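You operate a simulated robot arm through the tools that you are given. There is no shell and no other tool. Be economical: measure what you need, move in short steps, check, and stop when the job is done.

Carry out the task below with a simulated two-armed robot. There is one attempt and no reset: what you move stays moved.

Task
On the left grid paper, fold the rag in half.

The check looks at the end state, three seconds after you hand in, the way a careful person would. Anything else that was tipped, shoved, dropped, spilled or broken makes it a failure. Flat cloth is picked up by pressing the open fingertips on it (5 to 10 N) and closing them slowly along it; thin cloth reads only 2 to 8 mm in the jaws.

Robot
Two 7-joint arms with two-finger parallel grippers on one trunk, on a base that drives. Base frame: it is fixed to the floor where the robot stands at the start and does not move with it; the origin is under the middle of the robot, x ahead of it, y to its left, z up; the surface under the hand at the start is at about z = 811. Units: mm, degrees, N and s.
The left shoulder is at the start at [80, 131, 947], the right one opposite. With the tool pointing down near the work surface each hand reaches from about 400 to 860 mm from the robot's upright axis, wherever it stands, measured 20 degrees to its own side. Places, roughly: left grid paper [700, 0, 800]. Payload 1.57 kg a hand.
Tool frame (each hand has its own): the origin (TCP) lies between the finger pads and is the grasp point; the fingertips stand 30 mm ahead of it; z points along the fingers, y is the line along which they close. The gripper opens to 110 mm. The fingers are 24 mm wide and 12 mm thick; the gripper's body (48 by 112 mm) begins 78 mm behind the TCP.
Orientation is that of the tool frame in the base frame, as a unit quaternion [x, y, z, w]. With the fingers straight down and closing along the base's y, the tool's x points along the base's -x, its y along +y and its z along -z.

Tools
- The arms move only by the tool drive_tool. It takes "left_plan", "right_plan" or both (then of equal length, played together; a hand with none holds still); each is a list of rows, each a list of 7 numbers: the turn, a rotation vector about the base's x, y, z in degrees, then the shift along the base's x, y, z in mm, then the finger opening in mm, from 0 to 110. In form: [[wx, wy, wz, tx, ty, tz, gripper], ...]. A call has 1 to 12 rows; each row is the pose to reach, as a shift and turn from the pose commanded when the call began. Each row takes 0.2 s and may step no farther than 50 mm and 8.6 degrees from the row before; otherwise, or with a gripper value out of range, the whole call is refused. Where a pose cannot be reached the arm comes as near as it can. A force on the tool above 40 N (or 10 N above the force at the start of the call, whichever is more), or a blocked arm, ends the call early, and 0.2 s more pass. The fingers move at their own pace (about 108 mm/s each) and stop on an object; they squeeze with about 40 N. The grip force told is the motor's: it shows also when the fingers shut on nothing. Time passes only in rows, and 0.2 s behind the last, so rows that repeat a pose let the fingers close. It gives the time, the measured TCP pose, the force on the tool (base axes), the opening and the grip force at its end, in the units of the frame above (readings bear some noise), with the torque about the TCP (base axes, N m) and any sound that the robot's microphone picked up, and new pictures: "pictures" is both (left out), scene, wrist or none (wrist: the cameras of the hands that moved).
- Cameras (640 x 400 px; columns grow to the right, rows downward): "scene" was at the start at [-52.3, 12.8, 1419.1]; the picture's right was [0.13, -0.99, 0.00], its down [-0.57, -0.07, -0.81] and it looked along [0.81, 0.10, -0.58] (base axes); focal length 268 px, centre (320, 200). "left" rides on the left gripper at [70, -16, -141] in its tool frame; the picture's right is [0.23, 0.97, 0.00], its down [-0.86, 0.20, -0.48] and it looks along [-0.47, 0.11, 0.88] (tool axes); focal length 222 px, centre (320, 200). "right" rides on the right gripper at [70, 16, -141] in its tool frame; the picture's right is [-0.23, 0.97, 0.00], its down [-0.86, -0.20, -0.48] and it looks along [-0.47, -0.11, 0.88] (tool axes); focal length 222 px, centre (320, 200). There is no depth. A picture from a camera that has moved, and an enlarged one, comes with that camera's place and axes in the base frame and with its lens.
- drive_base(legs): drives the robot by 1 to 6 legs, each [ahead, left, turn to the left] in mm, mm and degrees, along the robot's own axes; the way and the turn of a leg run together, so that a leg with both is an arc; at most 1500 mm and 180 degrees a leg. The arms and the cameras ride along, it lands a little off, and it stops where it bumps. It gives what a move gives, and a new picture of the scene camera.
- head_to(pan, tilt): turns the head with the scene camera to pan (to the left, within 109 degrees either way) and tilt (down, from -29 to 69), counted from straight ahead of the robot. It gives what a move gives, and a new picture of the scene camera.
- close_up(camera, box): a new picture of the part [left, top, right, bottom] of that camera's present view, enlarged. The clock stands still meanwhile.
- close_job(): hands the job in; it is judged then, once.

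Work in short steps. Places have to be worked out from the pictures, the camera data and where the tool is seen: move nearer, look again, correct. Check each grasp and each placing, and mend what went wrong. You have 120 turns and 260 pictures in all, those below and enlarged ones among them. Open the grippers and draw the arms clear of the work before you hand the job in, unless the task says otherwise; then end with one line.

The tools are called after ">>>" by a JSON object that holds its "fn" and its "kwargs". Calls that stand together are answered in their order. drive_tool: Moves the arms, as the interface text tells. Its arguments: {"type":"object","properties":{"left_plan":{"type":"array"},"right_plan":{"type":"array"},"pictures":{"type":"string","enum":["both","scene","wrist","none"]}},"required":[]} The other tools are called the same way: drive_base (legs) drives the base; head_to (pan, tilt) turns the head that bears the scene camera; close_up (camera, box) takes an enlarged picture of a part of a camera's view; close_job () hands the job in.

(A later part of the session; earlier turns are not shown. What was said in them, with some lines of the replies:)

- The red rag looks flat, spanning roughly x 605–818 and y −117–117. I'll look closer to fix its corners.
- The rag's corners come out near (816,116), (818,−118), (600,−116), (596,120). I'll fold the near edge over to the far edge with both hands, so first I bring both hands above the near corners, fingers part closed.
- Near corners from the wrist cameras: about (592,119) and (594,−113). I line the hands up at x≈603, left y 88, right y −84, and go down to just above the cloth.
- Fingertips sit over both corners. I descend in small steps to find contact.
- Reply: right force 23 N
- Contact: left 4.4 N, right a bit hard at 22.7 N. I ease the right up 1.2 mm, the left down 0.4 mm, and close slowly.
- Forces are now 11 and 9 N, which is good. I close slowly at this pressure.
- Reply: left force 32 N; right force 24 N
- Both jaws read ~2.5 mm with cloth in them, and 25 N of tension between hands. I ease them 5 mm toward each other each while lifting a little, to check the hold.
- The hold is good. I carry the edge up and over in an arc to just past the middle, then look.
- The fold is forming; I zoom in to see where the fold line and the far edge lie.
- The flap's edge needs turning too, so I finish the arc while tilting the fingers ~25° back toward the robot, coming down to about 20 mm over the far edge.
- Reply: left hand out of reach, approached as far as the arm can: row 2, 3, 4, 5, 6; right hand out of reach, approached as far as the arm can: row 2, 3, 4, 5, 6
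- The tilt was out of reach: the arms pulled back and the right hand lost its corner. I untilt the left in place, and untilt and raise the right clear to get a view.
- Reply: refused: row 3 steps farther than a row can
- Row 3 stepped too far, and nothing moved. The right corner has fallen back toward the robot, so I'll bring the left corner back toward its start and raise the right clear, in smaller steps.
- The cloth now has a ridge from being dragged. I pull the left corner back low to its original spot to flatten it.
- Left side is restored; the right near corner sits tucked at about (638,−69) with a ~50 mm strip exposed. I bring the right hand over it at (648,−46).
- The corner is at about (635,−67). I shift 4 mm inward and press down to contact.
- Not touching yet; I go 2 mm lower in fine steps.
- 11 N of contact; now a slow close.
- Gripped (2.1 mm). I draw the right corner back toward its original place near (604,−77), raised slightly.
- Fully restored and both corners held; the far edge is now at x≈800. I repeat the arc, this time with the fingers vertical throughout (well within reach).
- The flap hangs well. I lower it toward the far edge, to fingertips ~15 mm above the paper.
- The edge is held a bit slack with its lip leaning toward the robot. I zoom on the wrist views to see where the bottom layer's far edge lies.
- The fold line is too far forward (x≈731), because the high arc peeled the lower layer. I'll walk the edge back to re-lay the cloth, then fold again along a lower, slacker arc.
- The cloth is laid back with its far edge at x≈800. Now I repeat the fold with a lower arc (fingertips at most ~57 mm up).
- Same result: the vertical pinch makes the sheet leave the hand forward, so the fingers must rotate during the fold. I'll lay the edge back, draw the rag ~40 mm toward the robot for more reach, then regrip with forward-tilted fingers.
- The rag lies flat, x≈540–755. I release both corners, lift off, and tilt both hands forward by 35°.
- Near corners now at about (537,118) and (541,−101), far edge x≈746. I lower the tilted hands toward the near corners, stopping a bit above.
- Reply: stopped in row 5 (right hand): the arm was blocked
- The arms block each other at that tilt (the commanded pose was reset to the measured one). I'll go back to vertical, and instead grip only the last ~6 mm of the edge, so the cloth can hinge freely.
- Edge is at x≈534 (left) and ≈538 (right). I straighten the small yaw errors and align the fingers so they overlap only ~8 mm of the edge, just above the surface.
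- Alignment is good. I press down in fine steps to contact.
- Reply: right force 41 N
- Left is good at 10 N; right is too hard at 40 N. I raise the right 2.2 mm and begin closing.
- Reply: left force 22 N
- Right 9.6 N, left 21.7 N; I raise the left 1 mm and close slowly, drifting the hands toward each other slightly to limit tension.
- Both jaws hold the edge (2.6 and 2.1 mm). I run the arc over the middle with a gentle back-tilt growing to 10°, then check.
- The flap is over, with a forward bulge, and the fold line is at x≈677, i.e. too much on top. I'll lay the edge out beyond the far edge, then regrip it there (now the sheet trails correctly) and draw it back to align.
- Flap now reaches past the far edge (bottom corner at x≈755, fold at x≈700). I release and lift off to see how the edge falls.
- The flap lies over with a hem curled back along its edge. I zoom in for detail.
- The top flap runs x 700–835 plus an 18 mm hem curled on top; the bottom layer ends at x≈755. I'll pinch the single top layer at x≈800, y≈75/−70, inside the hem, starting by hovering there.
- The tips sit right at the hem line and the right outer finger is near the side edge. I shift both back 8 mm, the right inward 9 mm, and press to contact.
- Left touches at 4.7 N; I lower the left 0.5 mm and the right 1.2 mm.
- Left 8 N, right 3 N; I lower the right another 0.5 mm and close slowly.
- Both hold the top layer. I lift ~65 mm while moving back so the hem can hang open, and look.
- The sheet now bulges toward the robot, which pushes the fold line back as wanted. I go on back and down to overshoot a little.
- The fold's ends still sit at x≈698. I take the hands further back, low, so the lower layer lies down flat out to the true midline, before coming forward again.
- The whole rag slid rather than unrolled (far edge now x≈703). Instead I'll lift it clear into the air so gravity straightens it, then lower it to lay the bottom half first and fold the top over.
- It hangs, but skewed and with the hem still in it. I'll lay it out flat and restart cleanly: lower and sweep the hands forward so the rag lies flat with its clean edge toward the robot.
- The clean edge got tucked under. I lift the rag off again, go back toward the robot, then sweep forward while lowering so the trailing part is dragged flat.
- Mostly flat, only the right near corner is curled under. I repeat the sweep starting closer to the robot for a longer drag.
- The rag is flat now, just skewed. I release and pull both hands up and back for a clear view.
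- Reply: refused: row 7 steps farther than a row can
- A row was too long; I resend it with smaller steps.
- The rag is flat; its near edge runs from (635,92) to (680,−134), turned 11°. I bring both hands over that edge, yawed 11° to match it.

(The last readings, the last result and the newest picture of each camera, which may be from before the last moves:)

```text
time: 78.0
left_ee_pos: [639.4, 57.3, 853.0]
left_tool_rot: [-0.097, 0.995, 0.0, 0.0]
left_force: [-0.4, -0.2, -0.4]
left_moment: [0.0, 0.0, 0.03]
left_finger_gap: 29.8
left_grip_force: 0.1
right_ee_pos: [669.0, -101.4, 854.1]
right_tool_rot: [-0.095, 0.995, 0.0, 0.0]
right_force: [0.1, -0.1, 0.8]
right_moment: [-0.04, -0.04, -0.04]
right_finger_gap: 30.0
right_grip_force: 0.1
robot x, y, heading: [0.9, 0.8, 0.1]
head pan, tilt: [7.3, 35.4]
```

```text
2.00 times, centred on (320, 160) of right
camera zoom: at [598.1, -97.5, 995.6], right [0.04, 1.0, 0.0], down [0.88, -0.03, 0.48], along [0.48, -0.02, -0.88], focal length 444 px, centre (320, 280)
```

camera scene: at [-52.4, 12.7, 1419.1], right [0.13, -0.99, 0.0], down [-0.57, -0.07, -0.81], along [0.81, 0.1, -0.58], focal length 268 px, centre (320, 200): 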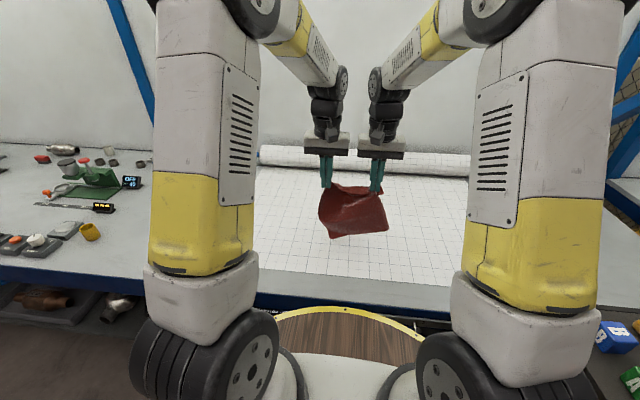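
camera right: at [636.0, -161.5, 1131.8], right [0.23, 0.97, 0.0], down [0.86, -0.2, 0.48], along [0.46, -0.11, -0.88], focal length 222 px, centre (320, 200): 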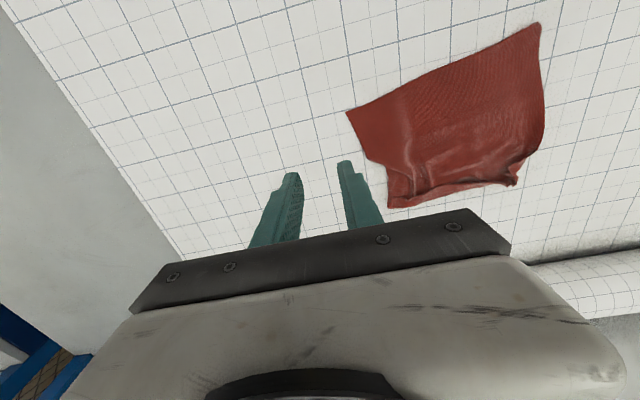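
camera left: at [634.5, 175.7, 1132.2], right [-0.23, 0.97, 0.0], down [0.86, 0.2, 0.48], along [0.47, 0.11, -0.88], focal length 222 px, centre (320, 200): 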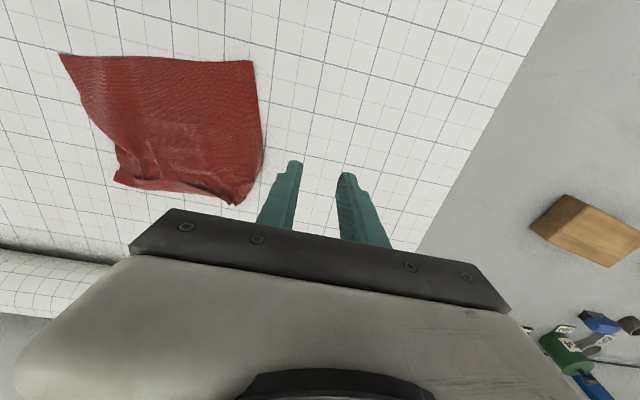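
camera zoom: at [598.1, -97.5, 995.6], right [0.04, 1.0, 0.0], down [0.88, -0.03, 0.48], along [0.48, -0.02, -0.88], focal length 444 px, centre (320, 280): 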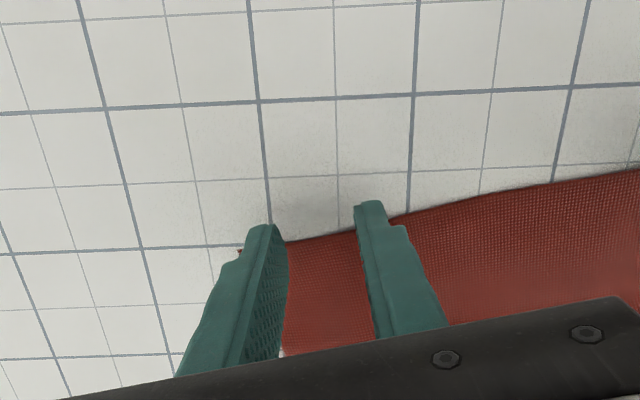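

The outer fingers are at the corners' very edge; I shift the left 8 mm and the right 5 mm inward, the right 3 mm onto the cloth, and lower to contact.

>>> {"fn": "drive_tool", "kwargs": {"left_plan": [[0, 0, 0, 2, -8, -4, 30], [0, 0, 0, 2, -8, -8, 30], [0, 0, 0, 2, -8, -10, 30], [0, 0, 0, 2, -8, -11.5, 30], [0, 0, 0, 2, -8, -11.5, 30]], "right_plan": [[0, 0, 0, 2, 5, -4, 30], [0, 0, 0, 2, 5, -8, 30], [0, 0, 0, 2, 5, -10, 30], [0, 0, 0, 2, 5, -11, 30], [0, 0, 0, 2, 5, -11, 30]], "pictures": "none"}}

```text
time: 79.2
left_ee_pos: [640.8, 49.0, 841.6]
left_tool_rot: [-0.096, 0.995, -0.001, 0.002]
left_force: [-3.7, 1.9, 18.7]
left_moment: [0.2, -0.04, 0.04]
left_finger_gap: 30.1
left_grip_force: 0.0
right_ee_pos: [670.8, -94.6, 843.1]
right_tool_rot: [-0.096, 0.995, -0.001, 0.0]
right_force: [-0.1, -0.6, 2.3]
right_moment: [0.01, 0.02, 0.02]
right_finger_gap: 30.1
right_grip_force: 0.0
robot x, y, heading: [-3.2, -0.5, 0.1]
head pan, tilt: [7.3, 35.4]
```

Left 19 N, right 2 N: I raise the left 0.8 mm, lower the right 0.7 mm, and close slowly.

>>> {"fn": "drive_tool", "kwargs": {"left_plan": [[0, 0, 0, 0, 0, 0.8, 30], [0, 0, 0, 0, 0, 0.8, 27], [0, 0, 0, 0, 0, 0.8, 24], [0, 0, 0, 0, 0, 0.8, 21], [0, 0, 0, 0, 0, 0.8, 18], [0, 0, 0, 0, 0, 0.8, 15], [0, 0, 0, 0, 0, 0.8, 12], [0, 0, 0, 0, -0.5, 0.8, 9], [0, 0, 0, 0, -1, 0.8, 6], [0, 0, 0, 0, -1.5, 0.8, 3], [0, 0, 0, 0, -2, 0.8, 0], [0, 0, 0, 0, -2, 0.8, 0]], "right_plan": [[0, 0, 0, 0, 0, -0.7, 30], [0, 0, 0, 0, 0, -0.7, 27], [0, 0, 0, 0, 0, -0.7, 24], [0, 0, 0, 0, 0, -0.7, 21], [0, 0, 0, 0, 0, -0.7, 18], [0, 0, 0, 0, 0, -0.7, 15], [0, 0, 0, 0, 0, -0.7, 12], [0, 0, 0, 0, 0.5, -0.7, 9], [0, 0, 0, 0, 1, -0.7, 6], [0, 0, 0, 0, 1.5, -0.7, 3], [0, 0, 0, 0, 2, -0.7, 0], [0, 0, 0, 0, 2, -0.7, 0]], "pictures": "none"}}

>>> {"fn": "close_up", "kwargs": {"camera": "left", "box": [160, 60, 480, 260]}}

>>> {"fn": "close_up", "kwargs": {"camera": "right", "box": [160, 60, 480, 260]}}

```text
time: 81.8
left_ee_pos: [640.3, 47.2, 842.9]
left_tool_rot: [-0.096, 0.995, -0.001, 0.001]
left_force: [0.1, -0.8, 12.2]
left_moment: [0.03, -0.1, -0.03]
left_finger_gap: 1.8
left_grip_force: 23.4
right_ee_pos: [670.4, -92.3, 842.4]
right_tool_rot: [-0.097, 0.995, -0.002, 0.0]
right_force: [-0.4, -0.2, 13.5]
right_moment: [0.03, -0.11, -0.02]
right_finger_gap: 1.2
right_grip_force: 23.4
robot x, y, heading: [-2.3, -2.3, -0.0]
head pan, tilt: [7.3, 35.4]
```

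```text
2.00 times, centred on (320, 160) of left
camera zoom: at [573.1, 17.0, 983.2], right [-0.41, 0.91, 0.0], down [0.8, 0.36, 0.48], along [0.44, 0.2, -0.88], focal length 444 px, centre (320, 280)
```

zoom: 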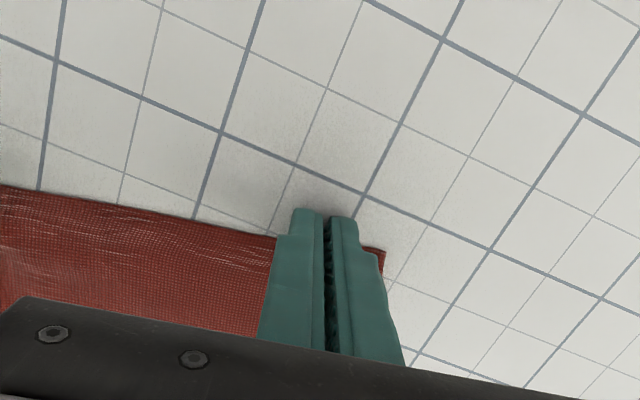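

```text
2.00 times, centred on (320, 160) of right
camera zoom: at [597.7, -90.4, 983.9], right [0.04, 1.0, 0.0], down [0.88, -0.03, 0.48], along [0.48, -0.02, -0.88], focal length 444 px, centre (320, 280)
```

zoom: 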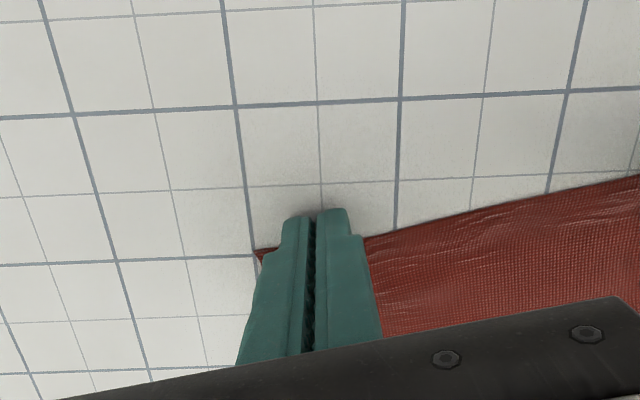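

Both grips look clean at the edge. I lift straight up, then carry back and straighten the skew so the rag hangs freely.

>>> {"fn": "drive_tool", "kwargs": {"left_plan": [[0, 0, 0, 0, 2, 30, 0], [0, 0, -1, 0, 4, 60, 0], [0, 0, -2, -5, 6, 90, 0], [0, 0, -3, -10, 8, 120, 0], [0, 0, -4, -20, 10, 150, 0], [0, 0, -5, -35, 12, 180, 0], [0, 0, -7, -52, 14, 207, 0], [0, 0, -8, -72, 16, 233, 0], [0, 0, -9, -90, 18, 233, 0], [0, 0, -10, -105, 20, 233, 0], [0, 0, -11, -115, 22, 233, 0], [0, 0, -11, -120, 24, 233, 0]], "right_plan": [[0, 0, 0, 0, 2, 30, 0], [0, 0, -1, 0, 4, 60, 0], [0, 0, -2, -7, 6, 90, 0], [0, 0, -3, -13, 8, 120, 0], [0, 0, -4, -26, 10, 150, 0], [0, 0, -5, -45, 12, 180, 0], [0, 0, -7, -66, 13, 207, 0], [0, 0, -8, -91, 15, 233, 0], [0, 0, -9, -113, 16, 233, 0], [0, 0, -10, -132, 18, 233, 0], [0, 0, -11, -144, 20, 233, 0], [0, 0, -11, -150, 21, 233, 0]], "pictures": "scene"}}

>>> {"fn": "close_up", "kwargs": {"camera": "scene", "box": [256, 140, 448, 260]}}

```text
time: 84.4
left_ee_pos: [520.3, 71.3, 1073.1]
left_tool_rot: [0.0, 1.0, 0.0, 0.0]
left_force: [0.7, -1.2, -0.2]
left_moment: [-0.02, 0.03, -0.01]
left_finger_gap: 1.6
left_grip_force: 23.7
right_ee_pos: [519.6, -72.4, 1074.6]
right_tool_rot: [0.001, 1.0, 0.001, -0.001]
right_force: [0.3, 1.7, -0.1]
right_moment: [0.02, 0.02, 0.04]
right_finger_gap: 1.4
right_grip_force: 23.0
robot x, y, heading: [-1.6, -3.5, 0.0]
head pan, tilt: [7.3, 35.4]
camera scene: at [-52.2, 12.7, 1419.1], right [0.13, -0.99, 0.0], down [-0.58, -0.07, -0.81], along [0.81, 0.1, -0.58], focal length 268 px, centre (320, 200)
```

scene: 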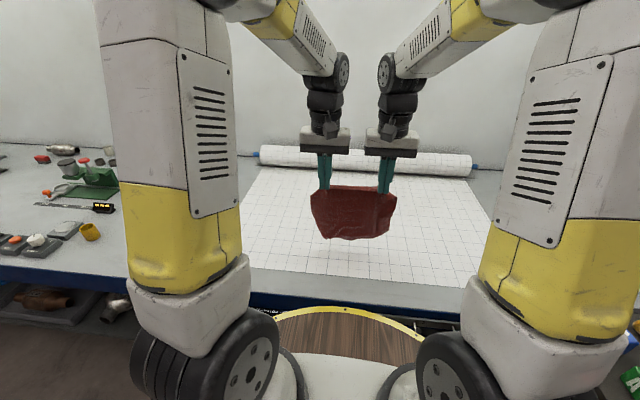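

```text
3.33 times, centred on (352, 200) of scene
camera zoom: at [-52.2, 12.7, 1419.1], right [0.13, -0.99, 0.0], down [-0.58, -0.07, -0.81], along [0.81, 0.1, -0.58], focal length 895 px, centre (213, 200)
```

zoom: 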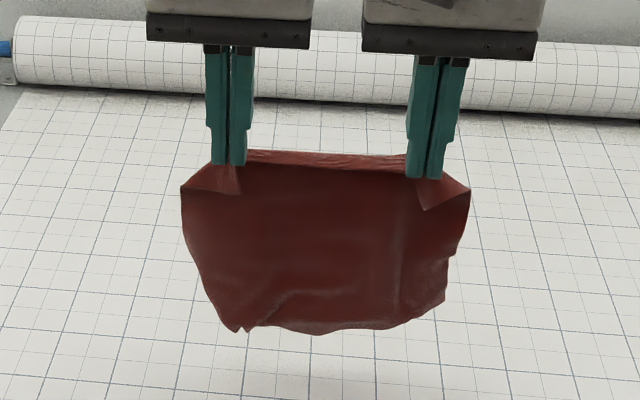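

It hangs cleanly. Now I lower while sweeping forward, so the free edge touches down and trails toward the robot, until about half is laid.

>>> {"fn": "drive_tool", "kwargs": {"left_plan": [[0, 0, 0, 5, 0, -15, 0], [0, 0, 0, 15, 0, -30, 0], [0, 0, 0, 35, 0, -46, 0], [0, 0, 0, 55, 0, -62, 0], [0, 0, 0, 75, 0, -76, 0], [0, 0, 0, 95, 0, -90, 0], [0, 0, 0, 115, 0, -102, 0], [0, 0, 0, 135, 0, -112, 0], [0, 0, 0, 150, 0, -120, 0], [0, 0, 0, 160, 0, -125, 0], [0, 0, 0, 160, 0, -125, 0]], "right_plan": [[0, 0, 0, 5, 0, -15, 0], [0, 0, 0, 15, 0, -30, 0], [0, 0, 0, 35, 0, -46, 0], [0, 0, 0, 55, 0, -62, 0], [0, 0, 0, 75, 0, -76, 0], [0, 0, 0, 95, 0, -90, 0], [0, 0, 0, 115, 0, -102, 0], [0, 0, 0, 135, 0, -112, 0], [0, 0, 0, 150, 0, -120, 0], [0, 0, 0, 160, 0, -125, 0], [0, 0, 0, 160, 0, -125, 0]], "pictures": "wrist"}}

>>> {"fn": "close_up", "kwargs": {"camera": "scene", "box": [272, 150, 432, 250]}}

```text
time: 86.8
left_ee_pos: [681.2, 71.7, 949.0]
left_tool_rot: [0.0, 1.0, 0.0, 0.0]
left_force: [0.0, -2.1, 1.0]
left_moment: [-0.03, 0.0, -0.01]
left_finger_gap: 1.7
left_grip_force: 23.7
right_ee_pos: [678.9, -73.3, 949.9]
right_tool_rot: [0.0, 1.0, 0.0, 0.0]
right_force: [0.6, 0.5, 0.2]
right_moment: [0.03, -0.01, 0.03]
right_finger_gap: 1.5
right_grip_force: 23.5
robot x, y, heading: [0.6, -1.1, -0.2]
head pan, tilt: [7.3, 35.4]
camera right: at [609.7, -56.3, 1090.9], right [0.23, 0.97, 0.0], down [0.86, -0.2, 0.48], along [0.47, -0.11, -0.88], focal length 222 px, centre (320, 200)
camera left: at [610.3, 54.4, 1089.3], right [-0.23, 0.97, 0.0], down [0.85, 0.2, 0.48], along [0.47, 0.11, -0.88], focal length 222 px, centre (320, 200)
```

right: 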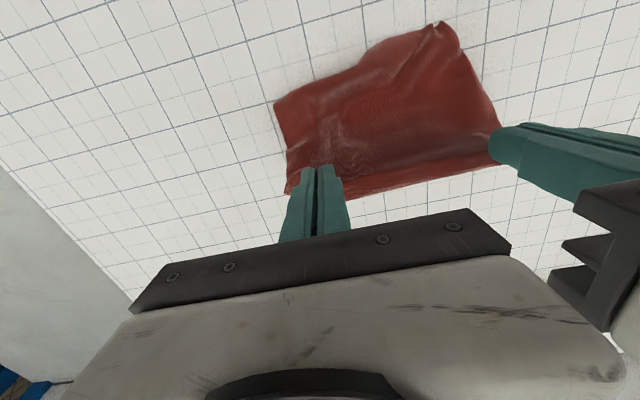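
left: 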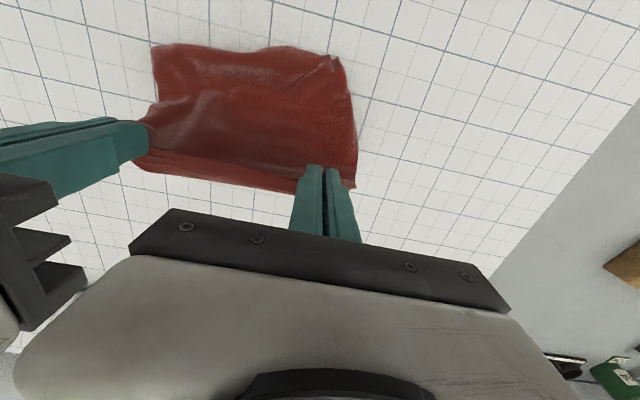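

```text
4.00 times, centred on (352, 200) of scene
camera zoom: at [-52.2, 12.7, 1419.1], right [0.13, -0.99, 0.0], down [-0.58, -0.07, -0.81], along [0.81, 0.1, -0.58], focal length 1074 px, centre (192, 200)
```

zoom: 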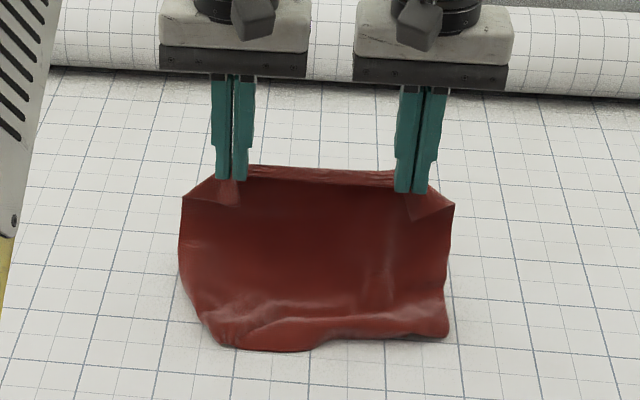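

The free edge is slightly skewed with a pucker at its left corner. I drag a little farther forward and lower to pull it straight.

>>> {"fn": "drive_tool", "kwargs": {"left_plan": [[0, 0, 0, 15, 0, -12, 0], [0, 0, 0, 30, 0, -24, 0], [0, 0, 0, 48, 0, -36, 0], [0, 0, 0, 66, 0, -46, 0], [0, 0, 0, 84, 0, -54, 0], [0, 0, 0, 100, 0, -60, 0], [0, 0, 0, 115, 0, -64, 0], [0, 0, 0, 115, 0, -64, 0]], "right_plan": [[0, 0, 0, 15, 0, -12, 0], [0, 0, 0, 30, 0, -24, 0], [0, 0, 0, 48, 0, -36, 0], [0, 0, 0, 66, 0, -46, 0], [0, 0, 0, 84, 0, -54, 0], [0, 0, 0, 100, 0, -60, 0], [0, 0, 0, 115, 0, -64, 0], [0, 0, 0, 115, 0, -64, 0]], "pictures": "none"}}

>>> {"fn": "close_up", "kwargs": {"camera": "scene", "box": [288, 150, 416, 230]}}

>>> {"fn": "close_up", "kwargs": {"camera": "left", "box": [80, 0, 400, 200]}}

```text
time: 88.6
left_ee_pos: [796.3, 73.1, 886.3]
left_tool_rot: [-0.001, 1.0, 0.0, 0.0]
left_force: [0.2, -1.6, 0.5]
left_moment: [-0.03, -0.04, -0.01]
left_finger_gap: 2.0
left_grip_force: 24.2
right_ee_pos: [795.8, -73.3, 885.5]
right_tool_rot: [0.0, 1.0, 0.0, -0.001]
right_force: [-0.6, 2.2, 0.3]
right_moment: [0.04, 0.03, 0.03]
right_finger_gap: 1.6
right_grip_force: 23.5
robot x, y, heading: [-1.1, 0.3, -0.2]
head pan, tilt: [7.3, 35.4]
```

```text
5.00 times, centred on (352, 190) of scene
camera zoom: at [-52.3, 12.7, 1419.1], right [0.13, -0.99, 0.0], down [-0.58, -0.07, -0.81], along [0.81, 0.1, -0.58], focal length 1343 px, centre (160, 250)
```

zoom: 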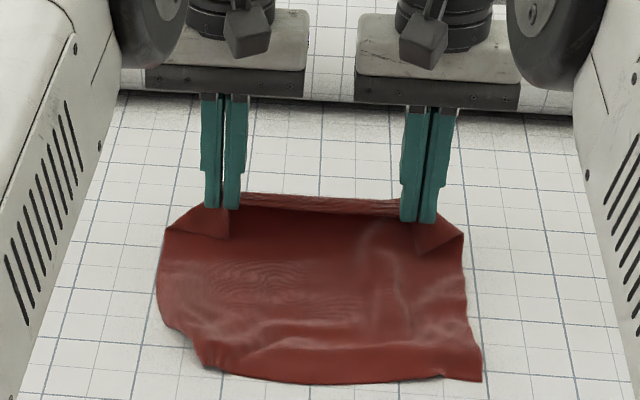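

```text
2.00 times, centred on (240, 100) of left
camera zoom: at [725.1, 54.6, 1026.2], right [-0.23, 0.97, 0.0], down [0.85, 0.2, 0.48], along [0.47, 0.11, -0.88], focal length 444 px, centre (480, 400)
```

zoom: 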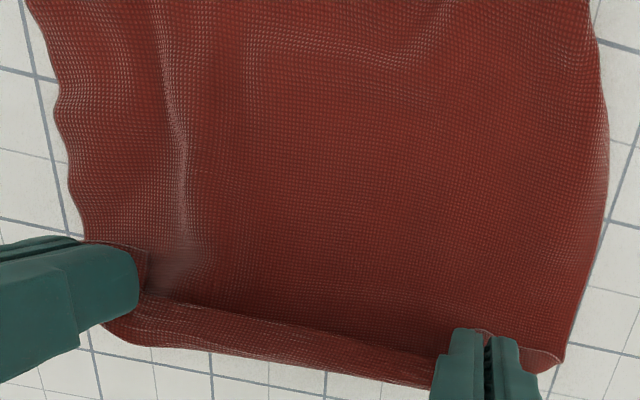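

The edge is straighter but its left corner is tucked. I lift the rag to hang again and let it settle, to look at that corner.

>>> {"fn": "drive_tool", "kwargs": {"left_plan": [[0, 0, 0, -10, 0, 35, 0], [0, 0, 0, -25, 0, 70, 0], [0, 0, 0, -50, 0, 105, 0], [0, 0, 0, -80, 0, 135, 0], [0, 0, 0, -115, 0, 160, 0], [0, 0, 0, -155, 0, 180, 0], [0, 0, 0, -195, 0, 195, 0], [0, 0, 0, -235, 0, 200, 0], [0, 0, 0, -270, 0, 200, 0], [0, 0, 0, -296, 0, 200, 0], [0, 0, 0, -296, 0, 190, 0], [0, 0, 0, -296, 0, 205, 0]], "right_plan": [[0, 0, 0, -10, 0, 35, 0], [0, 0, 0, -25, 0, 70, 0], [0, 0, 0, -50, 0, 105, 0], [0, 0, 0, -80, 0, 135, 0], [0, 0, 0, -115, 0, 160, 0], [0, 0, 0, -155, 0, 180, 0], [0, 0, 0, -195, 0, 195, 0], [0, 0, 0, -235, 0, 200, 0], [0, 0, 0, -270, 0, 200, 0], [0, 0, 0, -296, 0, 200, 0], [0, 0, 0, -296, 0, 190, 0], [0, 0, 0, -296, 0, 205, 0]], "pictures": "none"}}

>>> {"fn": "drive_tool", "kwargs": {"left_plan": [[0, 0, 0, 0, 0, -15, 0], [0, 0, 0, 0, 0, 0, 0], [0, 0, 0, 0, 0, -15, 0], [0, 0, 0, 0, 0, 0, 0], [0, 0, 0, 0, 0, 0, 0], [0, 0, 0, 0, 0, 0, 0]], "right_plan": [[0, 0, 0, 0, 0, -15, 0], [0, 0, 0, 0, 0, 0, 0], [0, 0, 0, 0, 0, -15, 0], [0, 0, 0, 0, 0, 0, 0], [0, 0, 0, 0, 0, 0, 0], [0, 0, 0, 0, 0, 0, 0]], "pictures": "none"}}

>>> {"fn": "close_up", "kwargs": {"camera": "scene", "box": [272, 150, 432, 250]}}

```text
time: 91.2
left_ee_pos: [497.6, 71.1, 1091.0]
left_tool_rot: [-0.001, 1.0, 0.0, 0.0]
left_force: [0.1, 0.0, -0.1]
left_moment: [-0.06, -0.01, 0.01]
left_finger_gap: 1.7
left_grip_force: 23.2
right_ee_pos: [499.5, -74.1, 1091.7]
right_tool_rot: [0.0, 1.0, 0.0, 0.0]
right_force: [0.0, 0.5, -0.2]
right_moment: [0.04, 0.06, 0.04]
right_finger_gap: 1.1
right_grip_force: 23.5
robot x, y, heading: [-0.1, -0.1, 0.1]
head pan, tilt: [7.3, 35.4]
```

```text
time: 92.6
left_ee_pos: [501.0, 70.2, 1090.3]
left_tool_rot: [-0.002, 1.0, -0.001, 0.001]
left_force: [0.3, -0.4, 0.4]
left_moment: [-0.04, 0.01, -0.01]
left_finger_gap: 1.5
left_grip_force: 23.4
right_ee_pos: [501.8, -73.2, 1090.1]
right_tool_rot: [0.0, 1.0, 0.0, 0.0]
right_force: [0.1, 1.3, 0.5]
right_moment: [0.06, 0.02, 0.04]
right_finger_gap: 1.1
right_grip_force: 23.2
robot x, y, heading: [-1.1, 2.5, 0.1]
head pan, tilt: [7.3, 35.4]
```

```text
4.00 times, centred on (352, 200) of scene
camera zoom: at [-52.3, 12.7, 1419.1], right [0.13, -0.99, 0.0], down [-0.57, -0.07, -0.81], along [0.81, 0.1, -0.58], focal length 1074 px, centre (192, 200)
```

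zoom: 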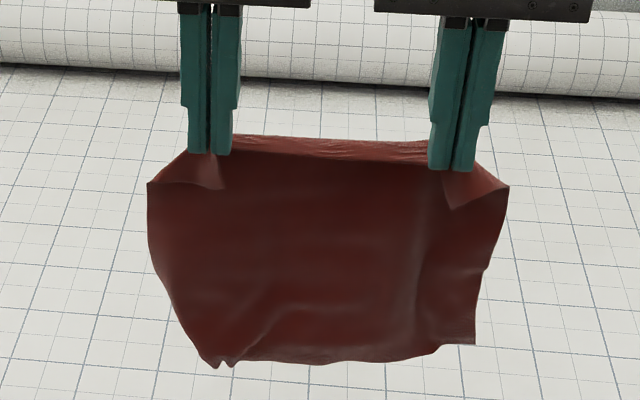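

The right corner has opened; the left one still puckers. I do one more long low drag to pull it out.

>>> {"fn": "drive_tool", "kwargs": {"left_plan": [[0, 0, 0, -20, 0, -30, 0], [0, 0, 0, -15, 0, -65, 0], [0, 0, 0, 10, 0, -95, 0], [0, 0, 0, 40, 0, -120, 0], [0, 0, 0, 72, 0, -142, 0], [0, 0, 0, 106, 0, -162, 0], [0, 0, 0, 142, 0, -180, 0], [0, 0, 0, 178, 0, -196, 0], [0, 0, 0, 216, 0, -208, 0], [0, 0, 0, 254, 0, -216, 0], [0, 0, 0, 280, 0, -220, 0], [0, 0, 0, 300, 0, -222, 0]], "right_plan": [[0, 0, 0, -20, 0, -30, 0], [0, 0, 0, -15, 0, -65, 0], [0, 0, 0, 10, 0, -95, 0], [0, 0, 0, 40, 0, -120, 0], [0, 0, 0, 72, 0, -142, 0], [0, 0, 0, 106, 0, -162, 0], [0, 0, 0, 142, 0, -180, 0], [0, 0, 0, 178, 0, -196, 0], [0, 0, 0, 216, 0, -208, 0], [0, 0, 0, 254, 0, -216, 0], [0, 0, 0, 280, 0, -220, 0], [0, 0, 0, 300, 0, -222, 0]], "pictures": "none"}}

>>> {"fn": "close_up", "kwargs": {"camera": "scene", "box": [288, 150, 416, 230]}}

```text
time: 95.2
left_ee_pos: [798.6, 71.7, 868.2]
left_tool_rot: [0.0, 1.0, 0.001, 0.0]
left_force: [-0.3, -1.2, 0.9]
left_moment: [-0.03, -0.03, 0.01]
left_finger_gap: 1.6
left_grip_force: 23.5
right_ee_pos: [798.9, -72.3, 869.2]
right_tool_rot: [0.0, 1.0, 0.0, -0.001]
right_force: [-0.1, 1.0, 0.4]
right_moment: [0.03, -0.04, 0.02]
right_finger_gap: 1.5
right_grip_force: 23.8
robot x, y, heading: [0.5, -1.3, -0.1]
head pan, tilt: [7.3, 35.4]
```

```text
5.00 times, centred on (352, 190) of scene
camera zoom: at [-52.6, 12.7, 1419.1], right [0.13, -0.99, 0.0], down [-0.57, -0.07, -0.81], along [0.81, 0.1, -0.58], focal length 1343 px, centre (160, 250)
```

zoom: 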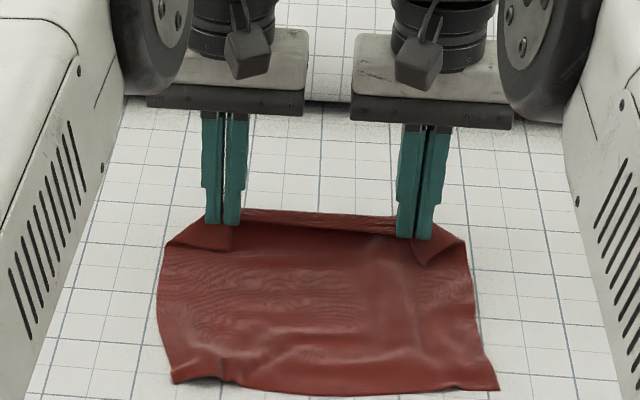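

The left corner came out: the rag is properly spread, near edge at x≈641–662. Now I fold: lift the held far edge and carry it back over toward the near edge (the sheet trails the right way now).

>>> {"fn": "drive_tool", "kwargs": {"left_plan": [[0, 0, 0, -4, 0, 20, 0], [0, 0, 0, -9, 0, 40, 0], [0, 0, 0, -19, 0, 55, 0], [0, 0, 0, -31, 0, 61, 0], [0, 0, 0, -46, 0, 62, 0], [0, 0, 0, -62, 0, 60, 0], [0, 0, 0, -78, 0, 54, 0], [0, 0, 0, -93, 0, 46, 0], [0, 0, 0, -106, 0, 36, 0], [0, 0, 0, -116, 0, 26, 0], [0, 0, 0, -116, 0, 26, 0]], "right_plan": [[0, 0, 0, -4, 0, 20, 0], [0, 0, 0, -9, 0, 40, 0], [0, 0, 0, -19, 0, 55, 0], [0, 0, 0, -31, 0, 61, 0], [0, 0, 0, -46, 0, 62, 0], [0, 0, 0, -62, 0, 60, 0], [0, 0, 0, -78, 0, 54, 0], [0, 0, 0, -93, 0, 46, 0], [0, 0, 0, -106, 0, 36, 0], [0, 0, 0, -116, 0, 26, 0], [0, 0, 0, -116, 0, 26, 0]], "pictures": "wrist"}}

>>> {"fn": "close_up", "kwargs": {"camera": "scene", "box": [288, 150, 416, 230]}}

```text
time: 97.6
left_ee_pos: [683.9, 71.7, 894.3]
left_tool_rot: [-0.001, 1.0, 0.001, 0.001]
left_force: [0.2, -1.1, 0.5]
left_moment: [-0.05, -0.03, -0.02]
left_finger_gap: 1.6
left_grip_force: 24.0
right_ee_pos: [683.7, -72.6, 895.4]
right_tool_rot: [0.0, 1.0, 0.0, 0.0]
right_force: [-0.1, 1.9, -0.2]
right_moment: [0.07, 0.01, -0.01]
right_finger_gap: 1.6
right_grip_force: 23.6
robot x, y, heading: [-0.3, -4.4, -0.1]
head pan, tilt: [7.3, 35.4]
camera right: at [613.3, -56.4, 1036.8], right [0.23, 0.97, 0.0], down [0.86, -0.2, 0.48], along [0.47, -0.11, -0.88], focal length 222 px, centre (320, 200)
camera left: at [612.8, 54.9, 1035.4], right [-0.23, 0.97, 0.0], down [0.85, 0.2, 0.48], along [0.47, 0.11, -0.88], focal length 222 px, centre (320, 200)
```

right: 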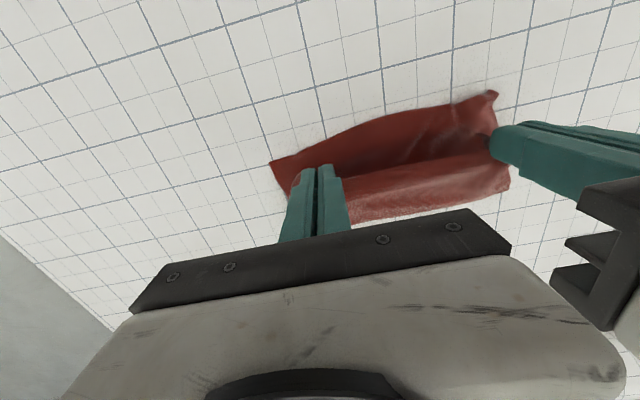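
left: 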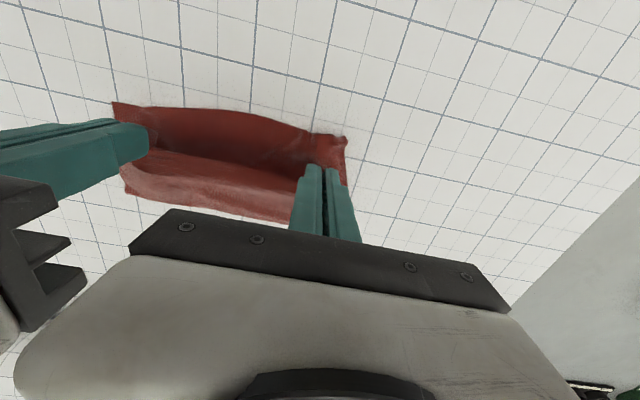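

```text
5.00 times, centred on (352, 190) of scene
camera zoom: at [-52.2, 12.7, 1419.1], right [0.13, -0.99, 0.0], down [-0.58, -0.07, -0.81], along [0.81, 0.1, -0.58], focal length 1343 px, centre (160, 250)
```

zoom: 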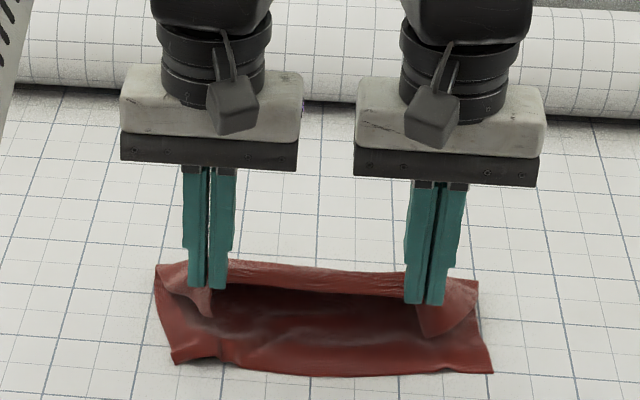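

Very good shape: near edge of the bottom layer at x≈661 (left) to 679 (right). I lower the held edge onto it, left hand to x≈660, right hand to x≈672.

>>> {"fn": "drive_tool", "kwargs": {"left_plan": [[0, 0, 0, -7, 0, -10, 0], [0, 0, 0, -13, 0, -20, 0], [0, 0, 0, -18, 0, -31, 0], [0, 0, 0, -22, 0, -41, 0], [0, 0, 0, -24, 0, -47, 0], [0, 0, 0, -24, 0, -47, 0]], "right_plan": [[0, 0, 0, -4, 0, -10, 0], [0, 0, 0, -7, 0, -20, 0], [0, 0, 0, -9, 0, -31, 0], [0, 0, 0, -11, 0, -41, 0], [0, 0, 0, -12, 0, -47, 0], [0, 0, 0, -12, 0, -47, 0]], "pictures": "wrist"}}

>>> {"fn": "close_up", "kwargs": {"camera": "scene", "box": [288, 150, 416, 230]}}

```text
time: 99.0
left_ee_pos: [658.9, 71.7, 848.1]
left_tool_rot: [-0.001, 1.0, -0.001, 0.0]
left_force: [0.6, -0.7, -0.3]
left_moment: [-0.06, -0.01, 0.03]
left_finger_gap: 1.8
left_grip_force: 23.1
right_ee_pos: [671.5, -73.3, 846.5]
right_tool_rot: [0.001, 1.0, 0.0, -0.001]
right_force: [0.8, 0.7, -0.2]
right_moment: [0.01, 0.04, 0.05]
right_finger_gap: 1.2
right_grip_force: 23.0
robot x, y, heading: [0.3, -0.5, 0.1]
head pan, tilt: [7.3, 35.4]
camera right: at [601.6, -55.7, 988.3], right [0.23, 0.97, 0.0], down [0.86, -0.2, 0.48], along [0.47, -0.11, -0.88], focal length 222 px, centre (320, 200)
camera left: at [588.4, 54.1, 988.0], right [-0.23, 0.97, 0.0], down [0.85, 0.2, 0.48], along [0.47, 0.11, -0.88], focal length 222 px, centre (320, 200)
```

right: 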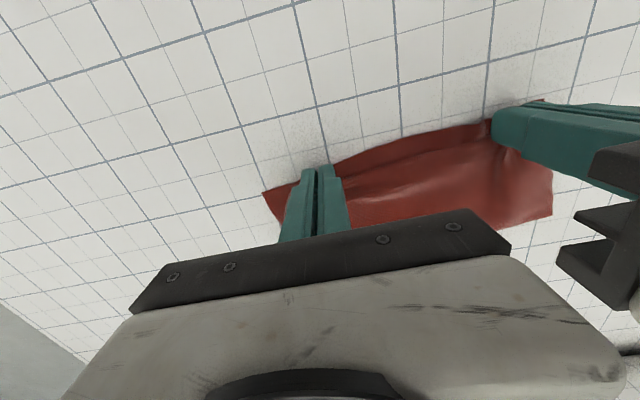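
left: 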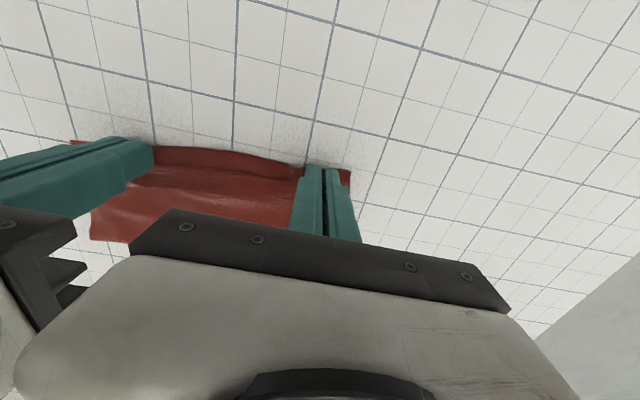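

```text
5.00 times, centred on (352, 190) of scene
camera zoom: at [-52.2, 12.7, 1419.1], right [0.13, -0.99, 0.0], down [-0.58, -0.07, -0.81], along [0.81, 0.1, -0.58], focal length 1343 px, centre (160, 250)
```

zoom: 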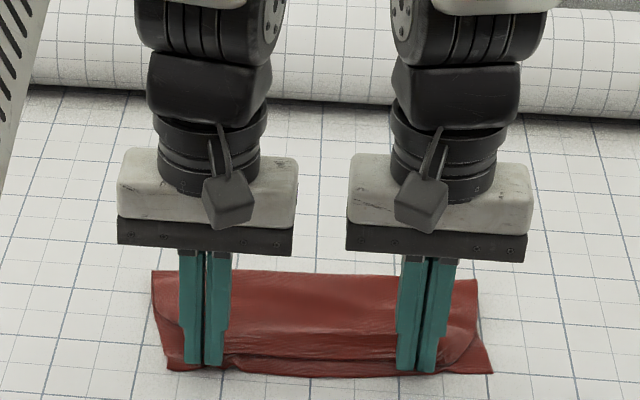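

That is a neat half fold with edges nearly aligned. I set it down, open gently and lift straight up.

>>> {"fn": "drive_tool", "kwargs": {"left_plan": [[0, 0, 0, 0, 0, -2, 0], [0, 0, 0, 0, 0, -2, 6], [0, 0, 0, 0, 0, -2, 14], [0, 0, 0, 0, 0, -2, 24], [0, 0, 0, 0, 0, 5, 30], [0, 0, 0, 0, 0, 25, 30], [0, 0, 0, -10, 10, 60, 30], [0, 0, 0, -30, 30, 95, 30], [0, 0, 0, -50, 60, 125, 30], [0, 0, 0, -70, 90, 150, 30], [0, 0, 0, -80, 125, 170, 30]], "right_plan": [[0, 0, 0, 0, 0, -1, 0], [0, 0, 0, 0, 0, -1, 6], [0, 0, 0, 0, 0, -1, 14], [0, 0, 0, 0, 0, -1, 24], [0, 0, 0, 0, 0, 5, 30], [0, 0, 0, 0, 0, 25, 30], [0, 0, 0, -10, -10, 60, 30], [0, 0, 0, -30, -30, 95, 30], [0, 0, 0, -50, -60, 125, 30], [0, 0, 0, -70, -90, 150, 30], [0, 0, 0, -80, -125, 170, 30]], "pictures": "wrist"}}

>>> {"fn": "close_up", "kwargs": {"camera": "scene", "box": [304, 180, 400, 240]}}

```text
time: 101.4
left_ee_pos: [580.3, 194.8, 1017.1]
left_tool_rot: [0.0, 1.0, 0.0, 0.0]
left_force: [-0.4, 0.5, 0.0]
left_moment: [-0.02, 0.03, -0.01]
left_finger_gap: 30.0
left_grip_force: 0.0
right_ee_pos: [592.1, -195.6, 1020.2]
right_tool_rot: [0.0, 1.0, -0.001, -0.001]
right_force: [0.1, 0.8, -0.4]
right_moment: [0.01, 0.03, 0.03]
right_finger_gap: 30.0
right_grip_force: 0.0
robot x, y, heading: [1.6, 1.1, 0.1]
head pan, tilt: [7.3, 35.4]
camera right: at [523.0, -179.4, 1161.6], right [0.23, 0.97, 0.0], down [0.86, -0.2, 0.48], along [0.47, -0.11, -0.88], focal length 222 px, centre (320, 200)
camera left: at [509.5, 178.1, 1158.6], right [-0.23, 0.97, 0.0], down [0.85, 0.2, 0.48], along [0.47, 0.11, -0.88], focal length 222 px, centre (320, 200)
```

right: 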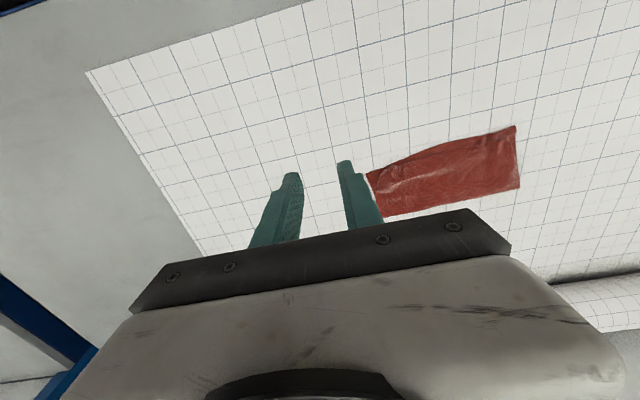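
left: 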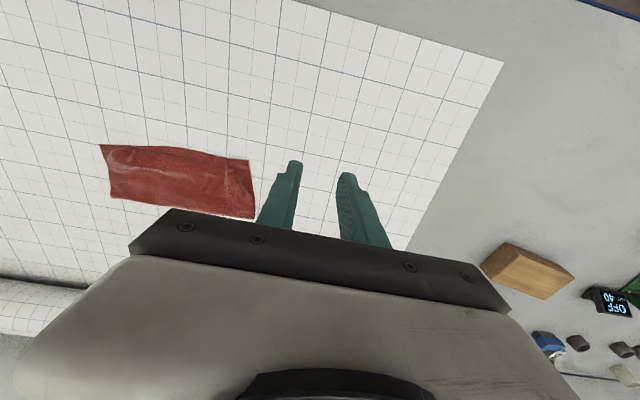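

```text
6.67 times, centred on (352, 210) of scene
camera zoom: at [-51.9, 12.7, 1419.1], right [0.13, -0.99, 0.0], down [-0.58, -0.07, -0.81], along [0.81, 0.1, -0.58], focal length 1790 px, centre (107, 133)
```

zoom: 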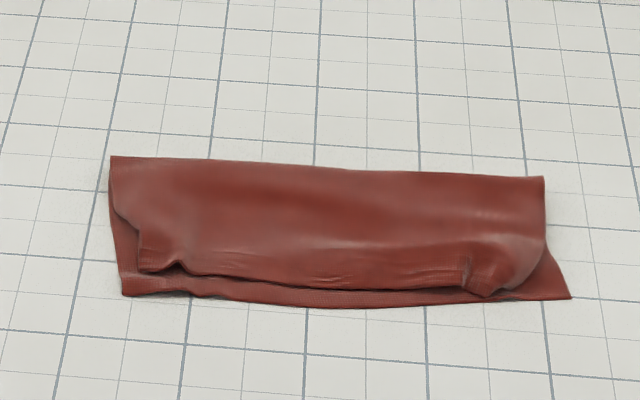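

The rag is folded in half; the top edge is ~10 mm short and its corners slightly curled. I look closer before deciding on any touch-up.

>>> {"fn": "close_up", "kwargs": {"camera": "right", "box": [350, 110, 542, 230]}}

>>> {"fn": "close_up", "kwargs": {"camera": "left", "box": [84, 120, 276, 240]}}

```text
3.33 times, centred on (446, 170) of right
camera zoom: at [523.0, -179.4, 1161.6], right [0.23, 0.97, 0.0], down [0.86, -0.2, 0.48], along [0.47, -0.11, -0.88], focal length 740 px, centre (-100, 300)
```

zoom: 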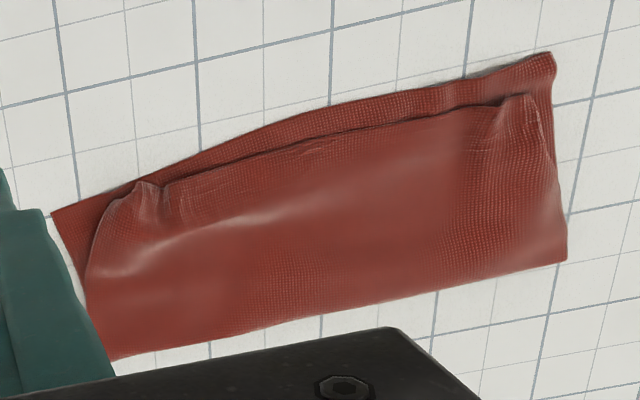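

```text
3.33 times, centred on (180, 180) of left
camera zoom: at [509.5, 178.1, 1158.6], right [-0.23, 0.97, 0.0], down [0.85, 0.2, 0.48], along [0.47, 0.11, -0.88], focal length 740 px, centre (787, 267)
```

zoom: 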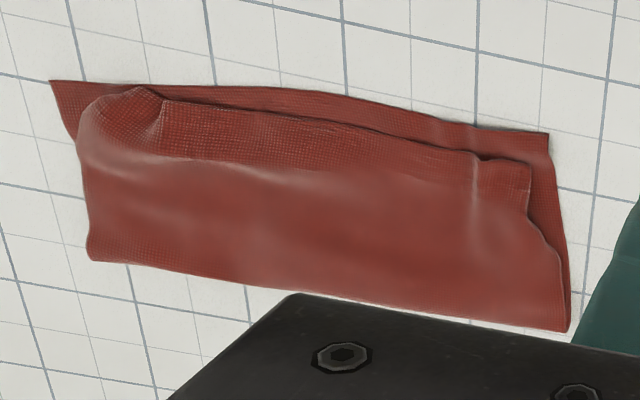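

The two layers match within about 12 mm along the edge, the fold runs straight, and the rag's outline is half its former size, lying fully on the paper. Further tugging could spoil it, so I just open the grippers fully and move the arms farther off.

>>> {"fn": "drive_tool", "kwargs": {"left_plan": [[0, 0, 0, -10, 20, 10, 60], [0, 0, 0, -20, 45, 20, 90], [0, 0, 0, -30, 70, 25, 110], [0, 0, 0, -30, 80, 25, 110]], "right_plan": [[0, 0, 0, -10, -10, 10, 60], [0, 0, 0, -20, -20, 20, 90], [0, 0, 0, -30, -30, 25, 110], [0, 0, 0, -30, -30, 25, 110]], "pictures": "scene"}}

```text
time: 102.4
left_ee_pos: [549.9, 276.4, 1042.0]
left_tool_rot: [-0.001, 1.0, 0.0, 0.0]
left_force: [1.2, 0.8, -0.5]
left_moment: [0.01, 0.05, 0.03]
left_finger_gap: 110.1
left_grip_force: 0.0
right_ee_pos: [560.6, -227.8, 1045.1]
right_tool_rot: [0.0, 1.0, -0.001, 0.0]
right_force: [0.0, 0.9, -0.1]
right_moment: [0.02, 0.01, -0.03]
right_finger_gap: 110.1
right_grip_force: 0.2
robot x, y, heading: [-0.2, -3.6, 0.2]
head pan, tilt: [7.3, 35.4]
camera scene: at [-52.3, 12.6, 1419.1], right [0.13, -0.99, 0.0], down [-0.57, -0.07, -0.81], along [0.81, 0.1, -0.58], focal length 268 px, centre (320, 200)
```

scene: 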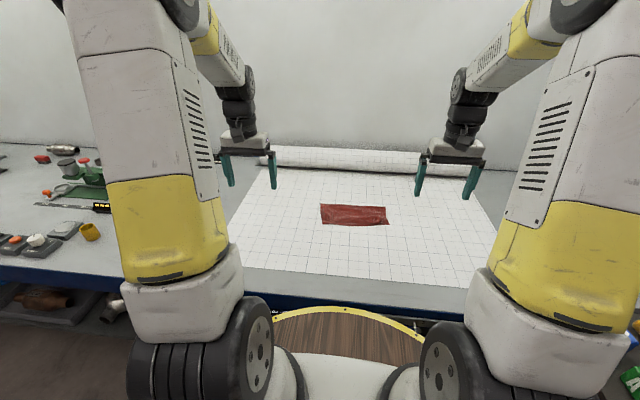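

The rag lies folded on the grid paper, nothing else was disturbed, and the arms are clear with grippers open. I hand in.

>>> {"fn": "close_job", "kwargs": {}}

```text
The job is handed in.
```

The rag is folded in half on the left grid paper. The top layer's edge stops about 12 mm short of the bottom's, and its right corner is slightly tucked under.
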